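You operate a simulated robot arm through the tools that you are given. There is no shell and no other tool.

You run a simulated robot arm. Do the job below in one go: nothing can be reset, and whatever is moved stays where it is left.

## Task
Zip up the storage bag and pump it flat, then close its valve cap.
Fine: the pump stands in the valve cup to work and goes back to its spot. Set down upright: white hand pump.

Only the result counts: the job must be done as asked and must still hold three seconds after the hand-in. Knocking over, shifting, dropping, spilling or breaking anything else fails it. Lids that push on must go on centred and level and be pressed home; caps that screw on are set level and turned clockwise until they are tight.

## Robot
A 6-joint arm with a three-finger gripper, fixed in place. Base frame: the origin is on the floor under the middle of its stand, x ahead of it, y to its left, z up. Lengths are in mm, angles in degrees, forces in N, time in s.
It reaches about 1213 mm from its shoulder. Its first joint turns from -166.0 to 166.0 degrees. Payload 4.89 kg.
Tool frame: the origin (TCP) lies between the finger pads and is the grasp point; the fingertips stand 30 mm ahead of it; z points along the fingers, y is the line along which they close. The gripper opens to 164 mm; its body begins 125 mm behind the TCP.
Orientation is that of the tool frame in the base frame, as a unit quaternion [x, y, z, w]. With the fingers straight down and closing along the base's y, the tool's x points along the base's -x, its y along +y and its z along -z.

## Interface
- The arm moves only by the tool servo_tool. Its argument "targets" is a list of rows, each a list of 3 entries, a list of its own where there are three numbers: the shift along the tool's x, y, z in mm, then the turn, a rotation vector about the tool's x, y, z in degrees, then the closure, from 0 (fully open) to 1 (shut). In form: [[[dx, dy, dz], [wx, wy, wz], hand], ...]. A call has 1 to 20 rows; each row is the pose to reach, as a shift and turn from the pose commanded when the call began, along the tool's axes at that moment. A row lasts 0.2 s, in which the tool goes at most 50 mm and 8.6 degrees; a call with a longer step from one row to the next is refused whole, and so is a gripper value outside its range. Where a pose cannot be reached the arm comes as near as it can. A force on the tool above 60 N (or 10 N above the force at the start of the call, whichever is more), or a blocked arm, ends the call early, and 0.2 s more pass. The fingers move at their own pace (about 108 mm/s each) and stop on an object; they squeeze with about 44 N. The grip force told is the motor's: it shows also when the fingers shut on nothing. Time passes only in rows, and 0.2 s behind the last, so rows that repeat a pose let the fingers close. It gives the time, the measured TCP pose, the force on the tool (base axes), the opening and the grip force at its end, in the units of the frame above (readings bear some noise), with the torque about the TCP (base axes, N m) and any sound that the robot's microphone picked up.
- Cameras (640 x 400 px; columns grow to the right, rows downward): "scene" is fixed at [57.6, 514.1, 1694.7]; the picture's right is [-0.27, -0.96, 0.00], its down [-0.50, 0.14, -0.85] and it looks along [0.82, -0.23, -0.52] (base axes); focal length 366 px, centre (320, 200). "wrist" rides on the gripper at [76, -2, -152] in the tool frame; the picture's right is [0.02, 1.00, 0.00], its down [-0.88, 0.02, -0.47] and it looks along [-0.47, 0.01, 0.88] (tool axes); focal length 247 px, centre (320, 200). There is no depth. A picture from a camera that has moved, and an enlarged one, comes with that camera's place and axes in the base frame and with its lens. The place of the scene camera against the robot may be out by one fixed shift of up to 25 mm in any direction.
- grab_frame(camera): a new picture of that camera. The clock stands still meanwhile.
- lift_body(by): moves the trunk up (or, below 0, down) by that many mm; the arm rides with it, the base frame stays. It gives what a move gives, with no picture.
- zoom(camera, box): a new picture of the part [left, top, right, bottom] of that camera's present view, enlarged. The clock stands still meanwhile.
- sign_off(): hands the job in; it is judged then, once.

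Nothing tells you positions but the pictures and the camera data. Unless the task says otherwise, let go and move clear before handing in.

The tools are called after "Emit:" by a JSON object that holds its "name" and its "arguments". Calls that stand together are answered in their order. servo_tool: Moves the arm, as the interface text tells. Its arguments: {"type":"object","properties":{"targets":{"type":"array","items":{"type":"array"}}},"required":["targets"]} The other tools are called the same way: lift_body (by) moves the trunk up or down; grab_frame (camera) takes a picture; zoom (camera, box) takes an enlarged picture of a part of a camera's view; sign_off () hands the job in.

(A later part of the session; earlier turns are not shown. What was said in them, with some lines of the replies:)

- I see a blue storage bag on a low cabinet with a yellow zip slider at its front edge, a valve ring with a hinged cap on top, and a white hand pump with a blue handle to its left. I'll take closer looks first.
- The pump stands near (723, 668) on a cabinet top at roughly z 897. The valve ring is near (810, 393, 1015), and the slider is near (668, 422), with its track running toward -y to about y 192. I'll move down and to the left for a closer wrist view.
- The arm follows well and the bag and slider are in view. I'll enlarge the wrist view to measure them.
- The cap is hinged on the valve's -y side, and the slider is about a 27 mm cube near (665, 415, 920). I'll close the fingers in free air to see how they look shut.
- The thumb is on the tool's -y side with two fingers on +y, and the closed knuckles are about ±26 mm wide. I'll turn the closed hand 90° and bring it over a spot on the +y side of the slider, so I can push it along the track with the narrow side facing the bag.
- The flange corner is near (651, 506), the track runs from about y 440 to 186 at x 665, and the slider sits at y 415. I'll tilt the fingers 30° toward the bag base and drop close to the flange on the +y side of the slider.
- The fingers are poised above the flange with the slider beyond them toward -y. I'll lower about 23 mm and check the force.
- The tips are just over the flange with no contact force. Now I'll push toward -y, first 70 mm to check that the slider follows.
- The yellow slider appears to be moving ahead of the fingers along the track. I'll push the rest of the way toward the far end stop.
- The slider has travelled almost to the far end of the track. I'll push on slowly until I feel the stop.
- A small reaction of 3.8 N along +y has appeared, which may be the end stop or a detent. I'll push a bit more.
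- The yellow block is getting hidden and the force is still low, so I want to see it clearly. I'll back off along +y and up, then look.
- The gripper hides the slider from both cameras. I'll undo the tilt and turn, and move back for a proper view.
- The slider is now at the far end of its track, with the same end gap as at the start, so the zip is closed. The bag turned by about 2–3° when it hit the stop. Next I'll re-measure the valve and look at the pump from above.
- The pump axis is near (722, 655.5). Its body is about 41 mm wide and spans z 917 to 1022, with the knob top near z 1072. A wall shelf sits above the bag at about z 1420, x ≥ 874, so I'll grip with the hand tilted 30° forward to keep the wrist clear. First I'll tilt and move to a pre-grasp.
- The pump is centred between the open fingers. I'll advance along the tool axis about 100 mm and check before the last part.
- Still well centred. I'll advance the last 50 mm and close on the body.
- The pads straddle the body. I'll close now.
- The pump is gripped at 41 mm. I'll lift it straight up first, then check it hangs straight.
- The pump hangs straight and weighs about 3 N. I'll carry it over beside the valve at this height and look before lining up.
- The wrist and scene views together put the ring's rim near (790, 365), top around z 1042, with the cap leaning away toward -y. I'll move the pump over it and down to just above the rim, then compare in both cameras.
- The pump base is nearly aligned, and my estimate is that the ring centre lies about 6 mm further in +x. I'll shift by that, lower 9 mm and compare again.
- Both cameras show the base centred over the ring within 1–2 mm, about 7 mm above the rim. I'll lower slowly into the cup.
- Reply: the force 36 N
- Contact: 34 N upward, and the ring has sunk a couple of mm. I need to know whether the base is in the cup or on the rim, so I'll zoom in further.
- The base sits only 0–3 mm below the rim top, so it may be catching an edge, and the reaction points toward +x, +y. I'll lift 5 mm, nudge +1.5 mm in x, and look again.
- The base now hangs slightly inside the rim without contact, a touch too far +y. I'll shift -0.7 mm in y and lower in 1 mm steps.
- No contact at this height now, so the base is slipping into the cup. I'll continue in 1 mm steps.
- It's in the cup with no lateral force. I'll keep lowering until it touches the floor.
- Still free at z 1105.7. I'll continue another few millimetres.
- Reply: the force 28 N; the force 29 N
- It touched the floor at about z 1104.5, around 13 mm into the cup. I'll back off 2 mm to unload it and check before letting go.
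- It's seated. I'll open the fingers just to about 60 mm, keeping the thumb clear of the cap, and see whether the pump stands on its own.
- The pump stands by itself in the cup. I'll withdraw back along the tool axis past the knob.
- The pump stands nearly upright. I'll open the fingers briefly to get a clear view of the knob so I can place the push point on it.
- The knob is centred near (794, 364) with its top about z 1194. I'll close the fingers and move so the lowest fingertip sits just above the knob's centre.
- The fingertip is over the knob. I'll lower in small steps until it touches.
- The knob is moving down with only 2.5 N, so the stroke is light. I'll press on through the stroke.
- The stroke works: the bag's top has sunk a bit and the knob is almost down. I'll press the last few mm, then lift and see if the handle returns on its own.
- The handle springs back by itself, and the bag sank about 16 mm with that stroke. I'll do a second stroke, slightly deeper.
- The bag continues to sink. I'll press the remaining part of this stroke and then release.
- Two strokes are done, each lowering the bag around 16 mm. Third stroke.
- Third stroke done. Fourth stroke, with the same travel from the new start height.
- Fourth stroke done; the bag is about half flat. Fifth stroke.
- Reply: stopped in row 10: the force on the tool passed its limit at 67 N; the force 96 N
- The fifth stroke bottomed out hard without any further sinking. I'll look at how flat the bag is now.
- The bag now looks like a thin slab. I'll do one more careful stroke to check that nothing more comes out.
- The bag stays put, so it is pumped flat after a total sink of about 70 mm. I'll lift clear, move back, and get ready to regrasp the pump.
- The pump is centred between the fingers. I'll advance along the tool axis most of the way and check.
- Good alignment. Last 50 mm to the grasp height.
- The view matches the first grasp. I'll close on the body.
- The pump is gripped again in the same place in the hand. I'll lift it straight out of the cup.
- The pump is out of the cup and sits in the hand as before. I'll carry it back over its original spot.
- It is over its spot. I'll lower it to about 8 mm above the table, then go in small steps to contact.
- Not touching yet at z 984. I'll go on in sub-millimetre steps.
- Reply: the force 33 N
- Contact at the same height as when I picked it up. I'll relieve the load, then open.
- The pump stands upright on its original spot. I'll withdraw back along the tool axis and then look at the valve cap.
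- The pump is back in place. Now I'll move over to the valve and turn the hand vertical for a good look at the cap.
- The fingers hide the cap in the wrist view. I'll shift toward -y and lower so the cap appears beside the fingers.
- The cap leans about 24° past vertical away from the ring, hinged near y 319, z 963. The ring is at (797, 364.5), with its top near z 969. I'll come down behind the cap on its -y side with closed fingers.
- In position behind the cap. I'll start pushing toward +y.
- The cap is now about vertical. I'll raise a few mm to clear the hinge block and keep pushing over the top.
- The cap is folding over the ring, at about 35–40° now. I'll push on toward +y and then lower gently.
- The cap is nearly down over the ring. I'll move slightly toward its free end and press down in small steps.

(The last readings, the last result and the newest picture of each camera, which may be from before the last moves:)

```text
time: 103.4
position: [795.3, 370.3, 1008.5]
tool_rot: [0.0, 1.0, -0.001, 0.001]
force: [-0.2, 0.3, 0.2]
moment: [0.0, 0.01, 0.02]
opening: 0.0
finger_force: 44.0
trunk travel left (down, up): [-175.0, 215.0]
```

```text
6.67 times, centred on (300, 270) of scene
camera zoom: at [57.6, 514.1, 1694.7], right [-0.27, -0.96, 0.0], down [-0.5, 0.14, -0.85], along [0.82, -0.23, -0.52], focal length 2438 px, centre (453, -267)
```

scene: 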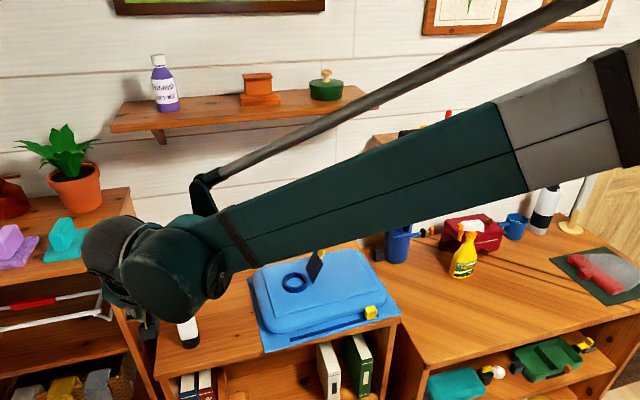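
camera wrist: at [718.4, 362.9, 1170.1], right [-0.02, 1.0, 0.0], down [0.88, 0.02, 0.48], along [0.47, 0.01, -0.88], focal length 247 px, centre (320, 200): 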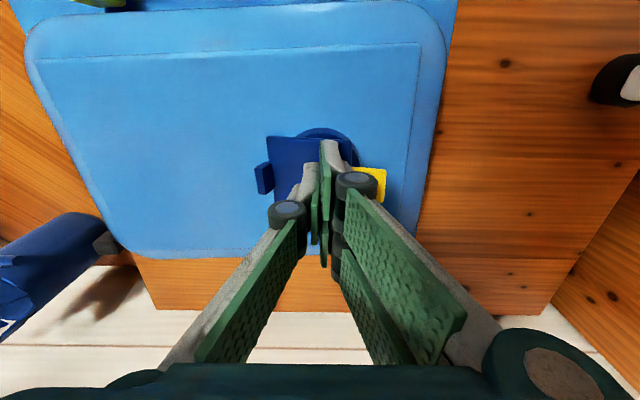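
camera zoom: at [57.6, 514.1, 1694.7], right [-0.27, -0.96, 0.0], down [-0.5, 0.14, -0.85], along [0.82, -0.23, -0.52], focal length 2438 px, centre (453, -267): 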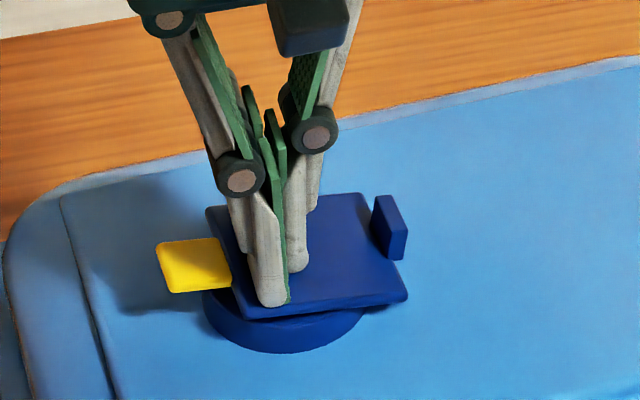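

It's almost level. I'll keep pressing in 1 mm steps and watch the force.

Emit:
{"name": "servo_tool", "arguments": {"targets": [[[0, 0, 1], [0, 0, 0], 1], [[0, 0, 2], [0, 0, 0], 1], [[0, 0, 3], [0, 0, 0], 1], [[0, 0, 4], [0, 0, 0], 1], [[0, 0, 4], [0, 0, 0], 1]]}}

Emit:
{"name": "servo_tool", "arguments": {"targets": [[[0, 0, 1], [0, 0, 0], 1], [[0, 0, 2], [0, 0, 0], 1], [[0, 0, 2], [0, 0, 0], 1]]}}

Emit:
{"name": "zoom", "arguments": {"camera": "scene", "box": [260, 240, 340, 300]}}

```text
time: 104.6
position: [794.6, 370.8, 1003.6]
tool_rot: [-0.001, 1.0, 0.0, 0.001]
force: [0.6, 1.0, -0.8]
moment: [0.01, 0.01, 0.01]
opening: 0.0
finger_force: 43.8
trunk travel left (down, up): [-175.0, 215.0]
```

```text
time: 105.4
position: [795.8, 370.5, 1001.7]
tool_rot: [0.0, 1.0, 0.0, 0.0]
force: [-0.5, 0.2, -0.1]
moment: [0.0, 0.0, 0.0]
opening: 0.3
finger_force: 44.2
trunk travel left (down, up): [-175.0, 215.0]
```

```text
6.67 times, centred on (300, 270) of scene
camera zoom: at [57.6, 514.1, 1694.7], right [-0.27, -0.96, 0.0], down [-0.5, 0.14, -0.85], along [0.82, -0.23, -0.52], focal length 2438 px, centre (453, -267)
```

zoom: 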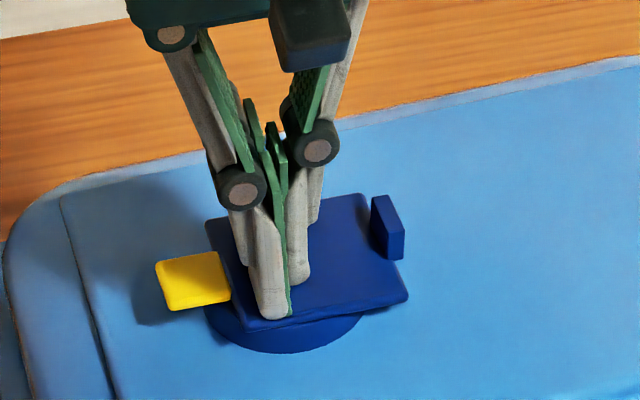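

Still light contact. I'll keep pressing down.

Emit:
{"name": "servo_tool", "arguments": {"targets": [[[0, 0, 1], [0, 0, 0], 1], [[0, 0, 2], [0, 0, 0], 1], [[0, 0, 3], [0, 0, 0], 1], [[0, 0, 3], [0, 0, 0], 1]]}}

Emit:
{"name": "servo_tool", "arguments": {"targets": [[[0, 0, 1], [0, 0, 0], 1], [[0, 0, 2], [0, 0, 0], 1], [[0, 0, 2], [0, 0, 0], 1]]}}

Emit:
{"name": "zoom", "arguments": {"camera": "scene", "box": [260, 240, 340, 300]}}

```text
time: 106.4
position: [794.8, 370.3, 999.1]
tool_rot: [-0.001, 1.0, 0.0, 0.001]
force: [0.7, -0.5, 0.1]
moment: [-0.02, 0.02, 0.01]
opening: 0.0
finger_force: 44.3
trunk travel left (down, up): [-175.0, 215.0]
```

```text
time: 107.2
position: [795.0, 371.7, 999.0]
tool_rot: [0.0, 1.0, 0.0, 0.002]
force: [6.2, 3.6, 13.7]
moment: [0.13, -0.08, -0.02]
opening: 5.8
finger_force: 44.5
trunk travel left (down, up): [-175.0, 215.0]
```

```text
6.67 times, centred on (300, 270) of scene
camera zoom: at [57.6, 514.1, 1694.7], right [-0.27, -0.96, 0.0], down [-0.5, 0.14, -0.85], along [0.82, -0.23, -0.52], focal length 2438 px, centre (453, -267)
```

zoom: 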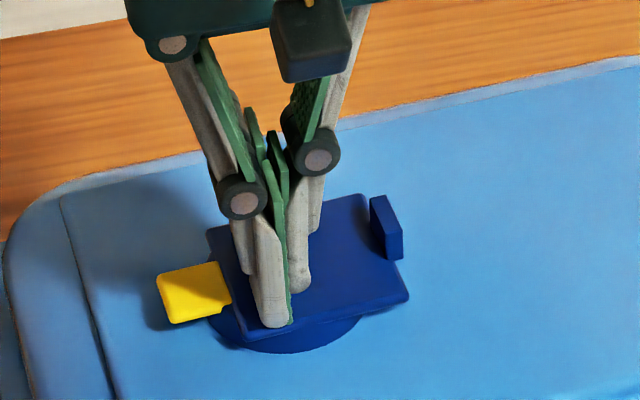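

The cap now rests on the ring, with 14 N. I'll press home with a bit more force and listen for a click.

Emit:
{"name": "servo_tool", "arguments": {"targets": [[[0, -3, 0.5], [0, 0, 0], 1], [[0, -3, 1], [0, 0, 0], 1], [[0, -3, 1.5], [0, 0, 0], 1], [[0, -3, 1.5], [0, 0, 0], 1]]}}

Emit:
{"name": "zoom", "arguments": {"camera": "scene", "box": [260, 240, 340, 300]}}

Emit:
{"name": "zoom", "arguments": {"camera": "wrist", "box": [240, 100, 400, 220]}}

```text
time: 108.2
position: [794.1, 368.4, 995.6]
tool_rot: [0.0, 1.0, 0.0, 0.001]
force: [-3.8, 9.6, 22.8]
moment: [0.24, 0.19, -0.02]
opening: 6.0
finger_force: 44.1
trunk travel left (down, up): [-175.0, 215.0]
```

```text
6.67 times, centred on (300, 270) of scene
camera zoom: at [57.6, 514.1, 1694.7], right [-0.27, -0.96, 0.0], down [-0.5, 0.14, -0.85], along [0.82, -0.23, -0.52], focal length 2438 px, centre (453, -267)
```

zoom: 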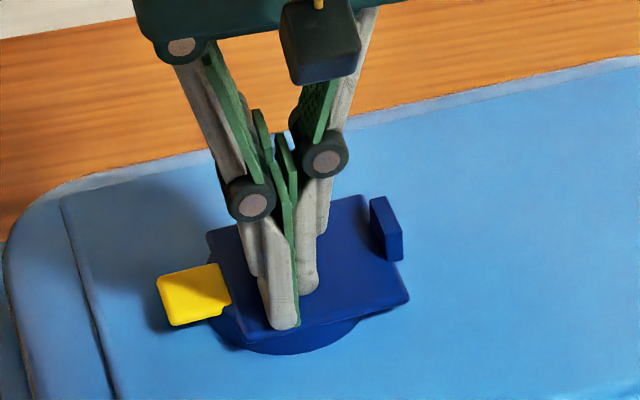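

```text
3.33 times, centred on (320, 160) of wrist
camera zoom: at [717.1, 365.6, 1148.4], right [-0.02, 1.0, 0.0], down [0.88, 0.02, 0.48], along [0.48, 0.01, -0.88], focal length 823 px, centre (320, 333)
```

zoom: 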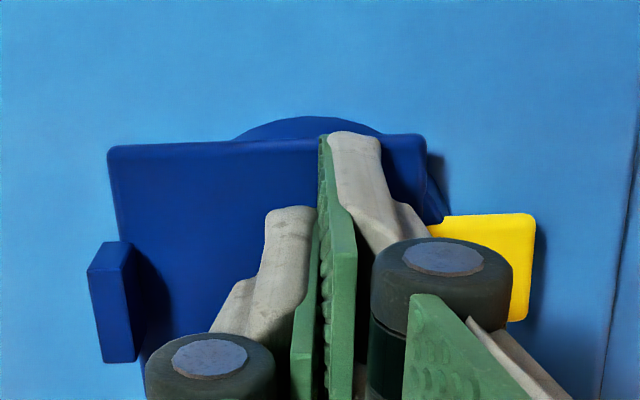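

The cap looks level. I'll press harder, toward 45 N, to make sure it's home.

Emit:
{"name": "servo_tool", "arguments": {"targets": [[[0, 0, 0.7], [0, 0, 0], 1], [[0, 0, 1.4], [0, 0, 0], 1], [[0, 0, 2], [0, 0, 0], 1], [[0, 0, 2], [0, 0, 0], 1]]}}

Emit:
{"name": "zoom", "arguments": {"camera": "scene", "box": [260, 240, 340, 300]}}

```text
time: 109.2
position: [793.8, 367.1, 995.1]
tool_rot: [-0.001, 1.0, 0.0, 0.002]
force: [1.9, 13.4, 52.2]
moment: [0.28, 0.12, -0.02]
opening: 6.0
finger_force: 43.5
trunk travel left (down, up): [-175.0, 215.0]
```

```text
6.67 times, centred on (300, 270) of scene
camera zoom: at [57.6, 514.1, 1694.7], right [-0.27, -0.96, 0.0], down [-0.5, 0.14, -0.85], along [0.82, -0.23, -0.52], focal length 2438 px, centre (453, -267)
```

zoom: 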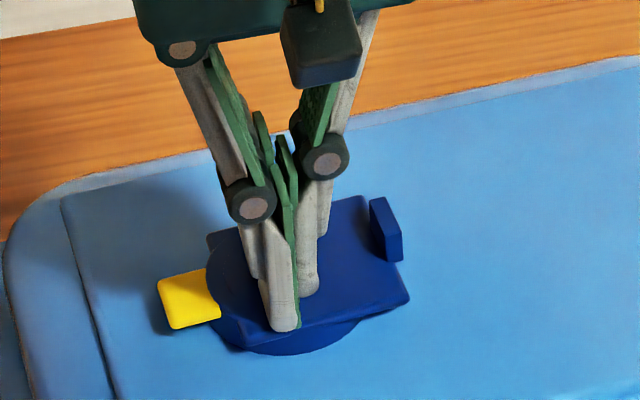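

The plate has sunk flush with the ring under 52 N. I'll lift off and check that it stays closed.

Emit:
{"name": "servo_tool", "arguments": {"targets": [[[0, 0, -5], [0, 0, 0], 1], [[0, 0, -20], [0, 0, 0], 1], [[0, 0, -50], [0, 0, 0], 1], [[0, -20, -90], [0, 0, 0], 1], [[30, -60, -110], [0, 0, 0], 1], [[60, -100, -110], [0, 0, 0], 1], [[80, -130, -110], [0, 0, 0], 1], [[80, -130, -110], [0, 0, 0], 1]]}}

Emit:
{"name": "grab_frame", "arguments": {"camera": "wrist"}}

Emit:
{"name": "zoom", "arguments": {"camera": "scene", "box": [260, 240, 340, 300]}}

```text
refused: row 5 steps farther than a row can; nothing moved
```

```text
taken
camera wrist: at [716.9, 365.4, 1147.0], right [-0.02, 1.0, 0.0], down [0.88, 0.02, 0.48], along [0.48, 0.01, -0.88], focal length 247 px, centre (320, 200)
```

wrist: 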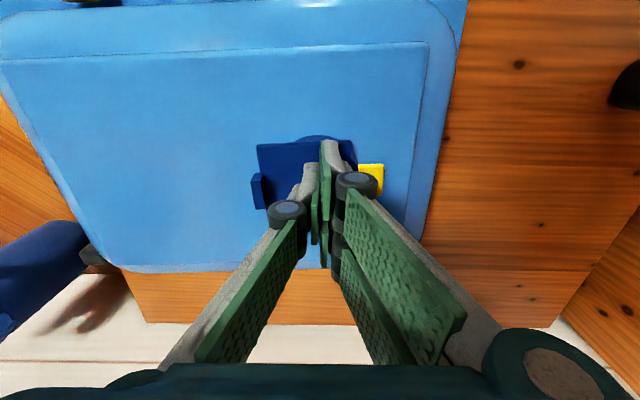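

```text
6.67 times, centred on (300, 270) of scene
camera zoom: at [57.6, 514.1, 1694.7], right [-0.27, -0.96, 0.0], down [-0.5, 0.14, -0.85], along [0.82, -0.23, -0.52], focal length 2438 px, centre (453, -267)
```

zoom: 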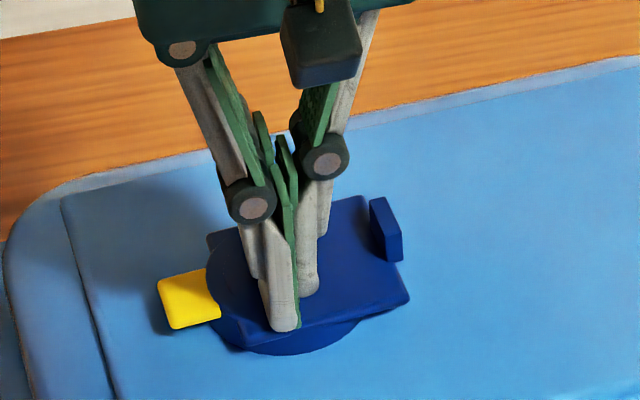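

That call was refused because one step was too long, so nothing moved and the cap is still held down. I'll lift off with shorter steps.

Emit:
{"name": "servo_tool", "arguments": {"targets": [[[0, 0, -5], [0, 0, 0], 1], [[0, 0, -20], [0, 0, 0], 1], [[0, 0, -50], [0, 0, 0], 1], [[10, -15, -85], [0, 0, 0], 1], [[30, -45, -105], [0, 0, 0], 1], [[50, -80, -110], [0, 0, 0], 1], [[70, -115, -110], [0, 0, 0], 1], [[80, -130, -110], [0, 0, 0], 1], [[80, -130, -110], [0, 0, 0], 1]]}}

Emit:
{"name": "grab_frame", "arguments": {"camera": "wrist"}}

Emit:
{"name": "zoom", "arguments": {"camera": "scene", "box": [260, 240, 340, 300]}}

```text
time: 111.2
position: [712.3, 236.4, 1104.0]
tool_rot: [-0.002, 1.0, 0.0, 0.001]
force: [-0.2, -0.3, -0.7]
moment: [0.03, -0.04, -0.02]
opening: 0.0
finger_force: 43.5
trunk travel left (down, up): [-175.0, 215.0]
```

```text
taken
camera wrist: at [636.2, 234.7, 1255.6], right [-0.02, 1.0, 0.0], down [0.88, 0.02, 0.48], along [0.48, 0.01, -0.88], focal length 247 px, centre (320, 200)
```

wrist: 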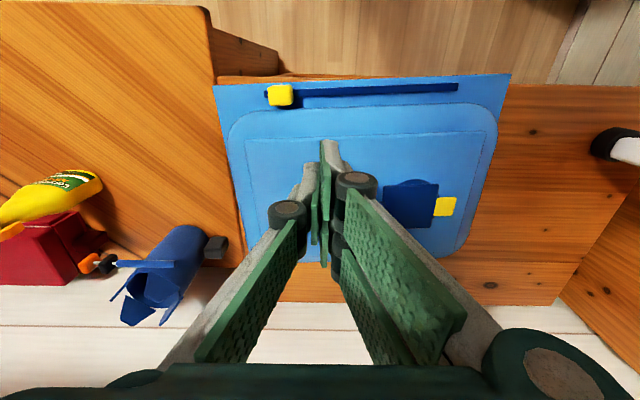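

```text
6.67 times, centred on (300, 270) of scene
camera zoom: at [57.6, 514.1, 1694.7], right [-0.27, -0.96, 0.0], down [-0.5, 0.14, -0.85], along [0.82, -0.23, -0.52], focal length 2438 px, centre (453, -267)
```

zoom: 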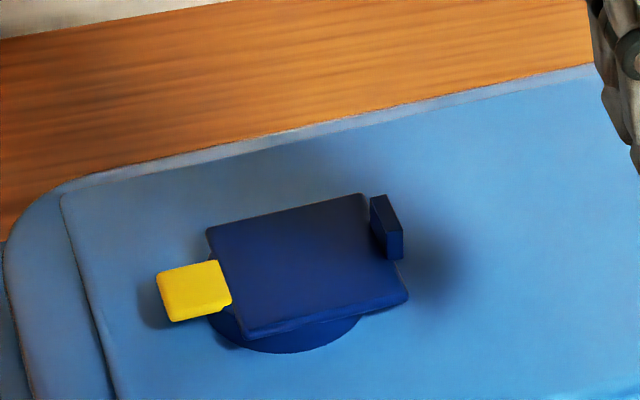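

The cap stays down on the ring and looks level. I'll take a lower-angle look with the wrist camera to confirm it's seated and the bag is flat.

Emit:
{"name": "servo_tool", "arguments": {"targets": [[[16, 20, 5], [0, -6, 0], 0.7], [[32, 42, 15], [0, -12, 0], 0.4], [[48, 64, 27], [0, -18, 0], 0.3], [[64, 86, 39], [0, -24, 0], 0.3], [[80, 108, 52], [0, -30, 0], 0.3], [[92, 129, 64], [0, -35, 0], 0.3], [[92, 129, 64], [0, -35, 0], 0.3]]}}

Emit:
{"name": "grab_frame", "arguments": {"camera": "wrist"}}

Emit:
{"name": "grab_frame", "arguments": {"camera": "scene"}}

```text
time: 112.8
position: [622.8, 365.0, 1038.6]
tool_rot: [0.0, 0.953, 0.0, 0.302]
force: [-0.4, 0.5, 0.2]
moment: [0.02, 0.03, 0.01]
opening: 114.8
finger_force: 0.0
trunk travel left (down, up): [-175.0, 215.0]
```

```text
taken
camera wrist: at [472.9, 363.3, 1118.7], right [-0.02, 1.0, -0.01], down [0.45, 0.02, 0.89], along [0.89, 0.01, -0.45], focal length 247 px, centre (320, 200)
```

wrist: 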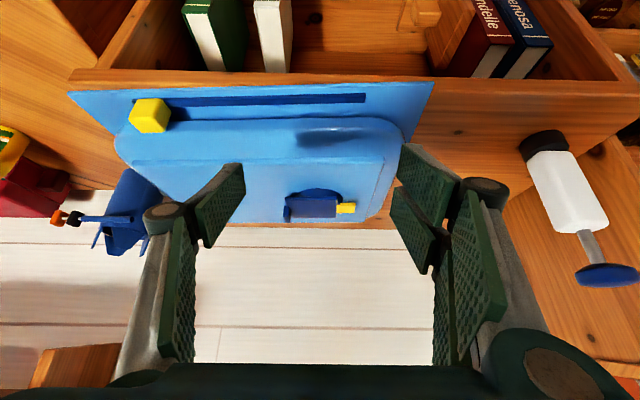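

```text
taken
```

scene: 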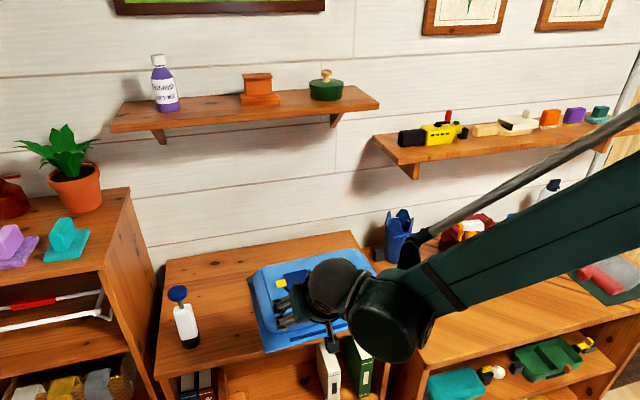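

Emit:
{"name": "zoom", "arguments": {"camera": "wrist", "box": [260, 170, 380, 240]}}

Emit:
{"name": "zoom", "arguments": {"camera": "wrist", "box": [60, 60, 460, 260]}}

```text
5.33 times, centred on (320, 205) of wrist
camera zoom: at [472.9, 363.3, 1118.7], right [-0.02, 1.0, -0.01], down [0.45, 0.02, 0.89], along [0.89, 0.01, -0.45], focal length 1317 px, centre (320, 173)
```

zoom: 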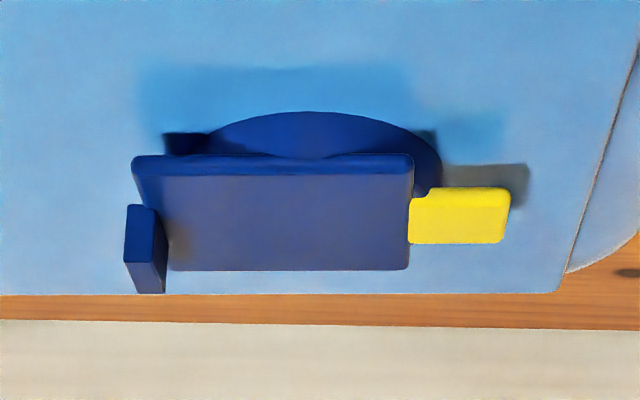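

```text
1.60 times, centred on (260, 160) of wrist
camera zoom: at [472.9, 363.3, 1118.7], right [-0.02, 1.0, -0.01], down [0.45, 0.02, 0.89], along [0.89, 0.01, -0.45], focal length 395 px, centre (416, 264)
```

zoom: 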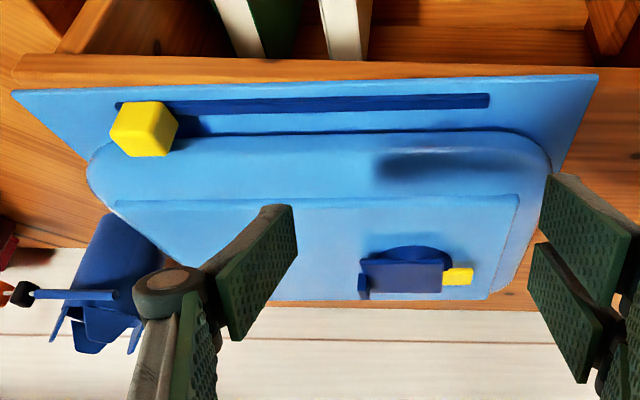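

The cap sits level on the ring and the bag is flat. I'll double-check the slider at the end of its track and the pump before handing in.

Emit:
{"name": "zoom", "arguments": {"camera": "wrist", "box": [100, 80, 220, 150]}}

Emit:
{"name": "zoom", "arguments": {"camera": "scene", "box": [150, 270, 230, 360]}}

```text
5.33 times, centred on (160, 115) of wrist
camera zoom: at [472.9, 363.3, 1118.7], right [-0.02, 1.0, -0.01], down [0.45, 0.02, 0.89], along [0.89, 0.01, -0.45], focal length 1317 px, centre (1173, 653)
```

zoom: 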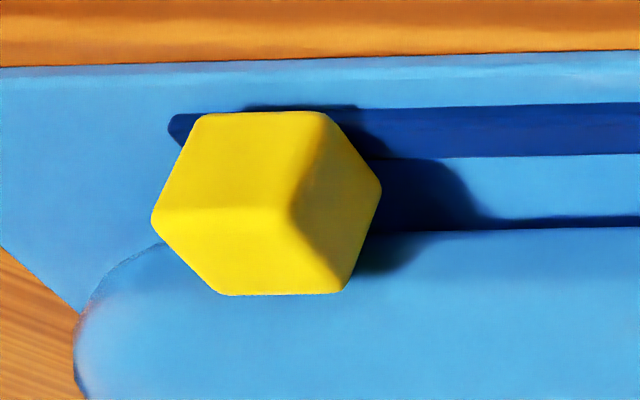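

```text
4.44 times, centred on (190, 315) of scene
camera zoom: at [57.6, 514.1, 1694.7], right [-0.27, -0.96, 0.0], down [-0.5, 0.14, -0.85], along [0.82, -0.23, -0.52], focal length 1625 px, centre (898, -311)
```

zoom: 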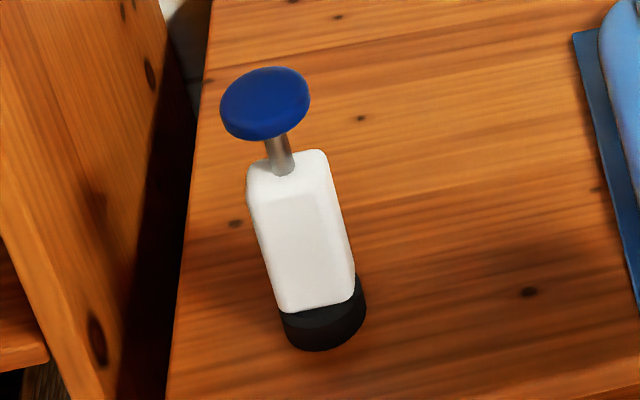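

The slider sits at the end of its track, the pump stands upright on its original spot, and the cap is level and closed. I'll retreat a little further clear and take a last look.

Emit:
{"name": "servo_tool", "arguments": {"targets": [[[-15, 0, -25], [0, 5, 0], 0.3], [[-30, 0, -50], [0, 10, 0], 0.3], [[-45, 0, -75], [0, 15, 0], 0.3], [[-60, 0, -100], [0, 20, 0], 0.3], [[-75, 0, -125], [0, 25, 0], 0.3], [[-90, 0, -150], [0, 30, 0], 0.3], [[-90, 0, -150], [0, 35, 0], 0.3], [[-90, 0, -150], [0, 35, 0], 0.3]]}}

Emit:
{"name": "grab_frame", "arguments": {"camera": "scene"}}

Emit:
{"name": "grab_frame", "arguments": {"camera": "wrist"}}

Emit:
{"name": "zoom", "arguments": {"camera": "scene", "box": [220, 220, 420, 360]}}

```text
time: 114.6
position: [611.2, 365.3, 1213.6]
tool_rot: [-0.001, 1.0, 0.0, 0.0]
force: [0.9, -0.5, -0.6]
moment: [-0.02, 0.02, -0.02]
opening: 114.7
finger_force: 0.1
trunk travel left (down, up): [-175.0, 215.0]
```

```text
taken
```

scene: 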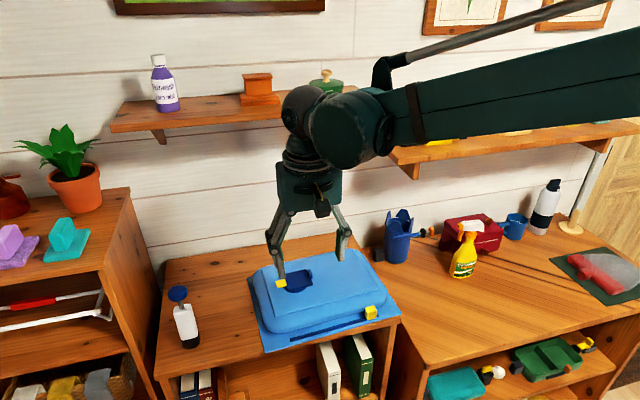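

```text
taken
camera wrist: at [534.4, 363.8, 1365.6], right [-0.02, 1.0, 0.0], down [0.88, 0.02, 0.47], along [0.47, 0.01, -0.88], focal length 247 px, centre (320, 200)
```

wrist: 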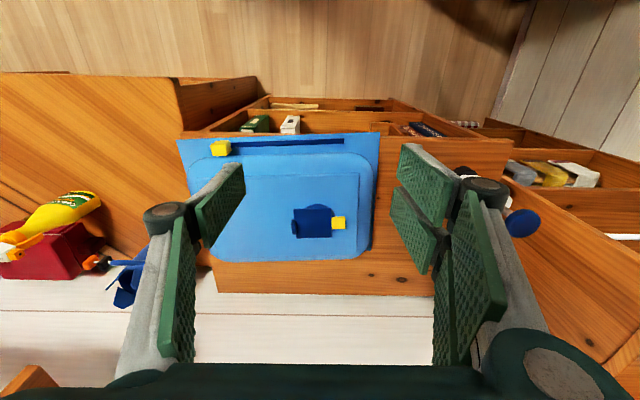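

```text
2.86 times, centred on (320, 290) of scene
camera zoom: at [57.6, 514.1, 1694.7], right [-0.27, -0.96, 0.0], down [-0.5, 0.14, -0.85], along [0.82, -0.23, -0.52], focal length 1045 px, centre (320, -57)
```

zoom: 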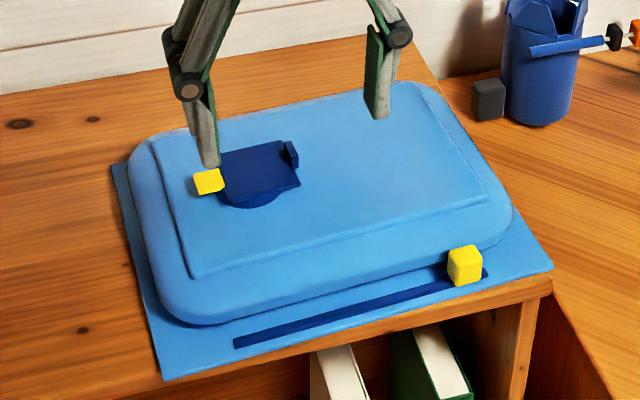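

The bag is zipped with the slider at the end of its track, and pumped flat: two extra strokes brought no further sinking. The cap is closed and level, the pump stands upright on its spot, and the arm is clear, so I'm handing in.

Emit:
{"name": "sign_off", "arguments": {}}

```text
The job is handed in.
```

The storage bag is zipped and pumped flat, its valve cap is closed, and the white hand pump stands upright back on its spot. I've handed the job in; I haven't seen a verdict.

- **Zip:** The slider is at the far end of its track. When it hit the end stop, the push moved the bag about 20–25 mm and turned it roughly 2–3°. It's still on the cabinet, with its front edge slightly over the table edge.
- **Pumping:** Four strokes lowered the bag about 70 mm. Two more brought no further sinking, so I took it as flat. The fifth stroke bottomed out at 95 N; nothing looked damaged afterwards.
- **Cap:** I pressed it down with about 52 N. It stayed closed and level once I let go, but I heard no click.
- **Pump:** It is within about 1 mm of where it started.

I saw no contact with anything else, and the arm ended clear of the table.
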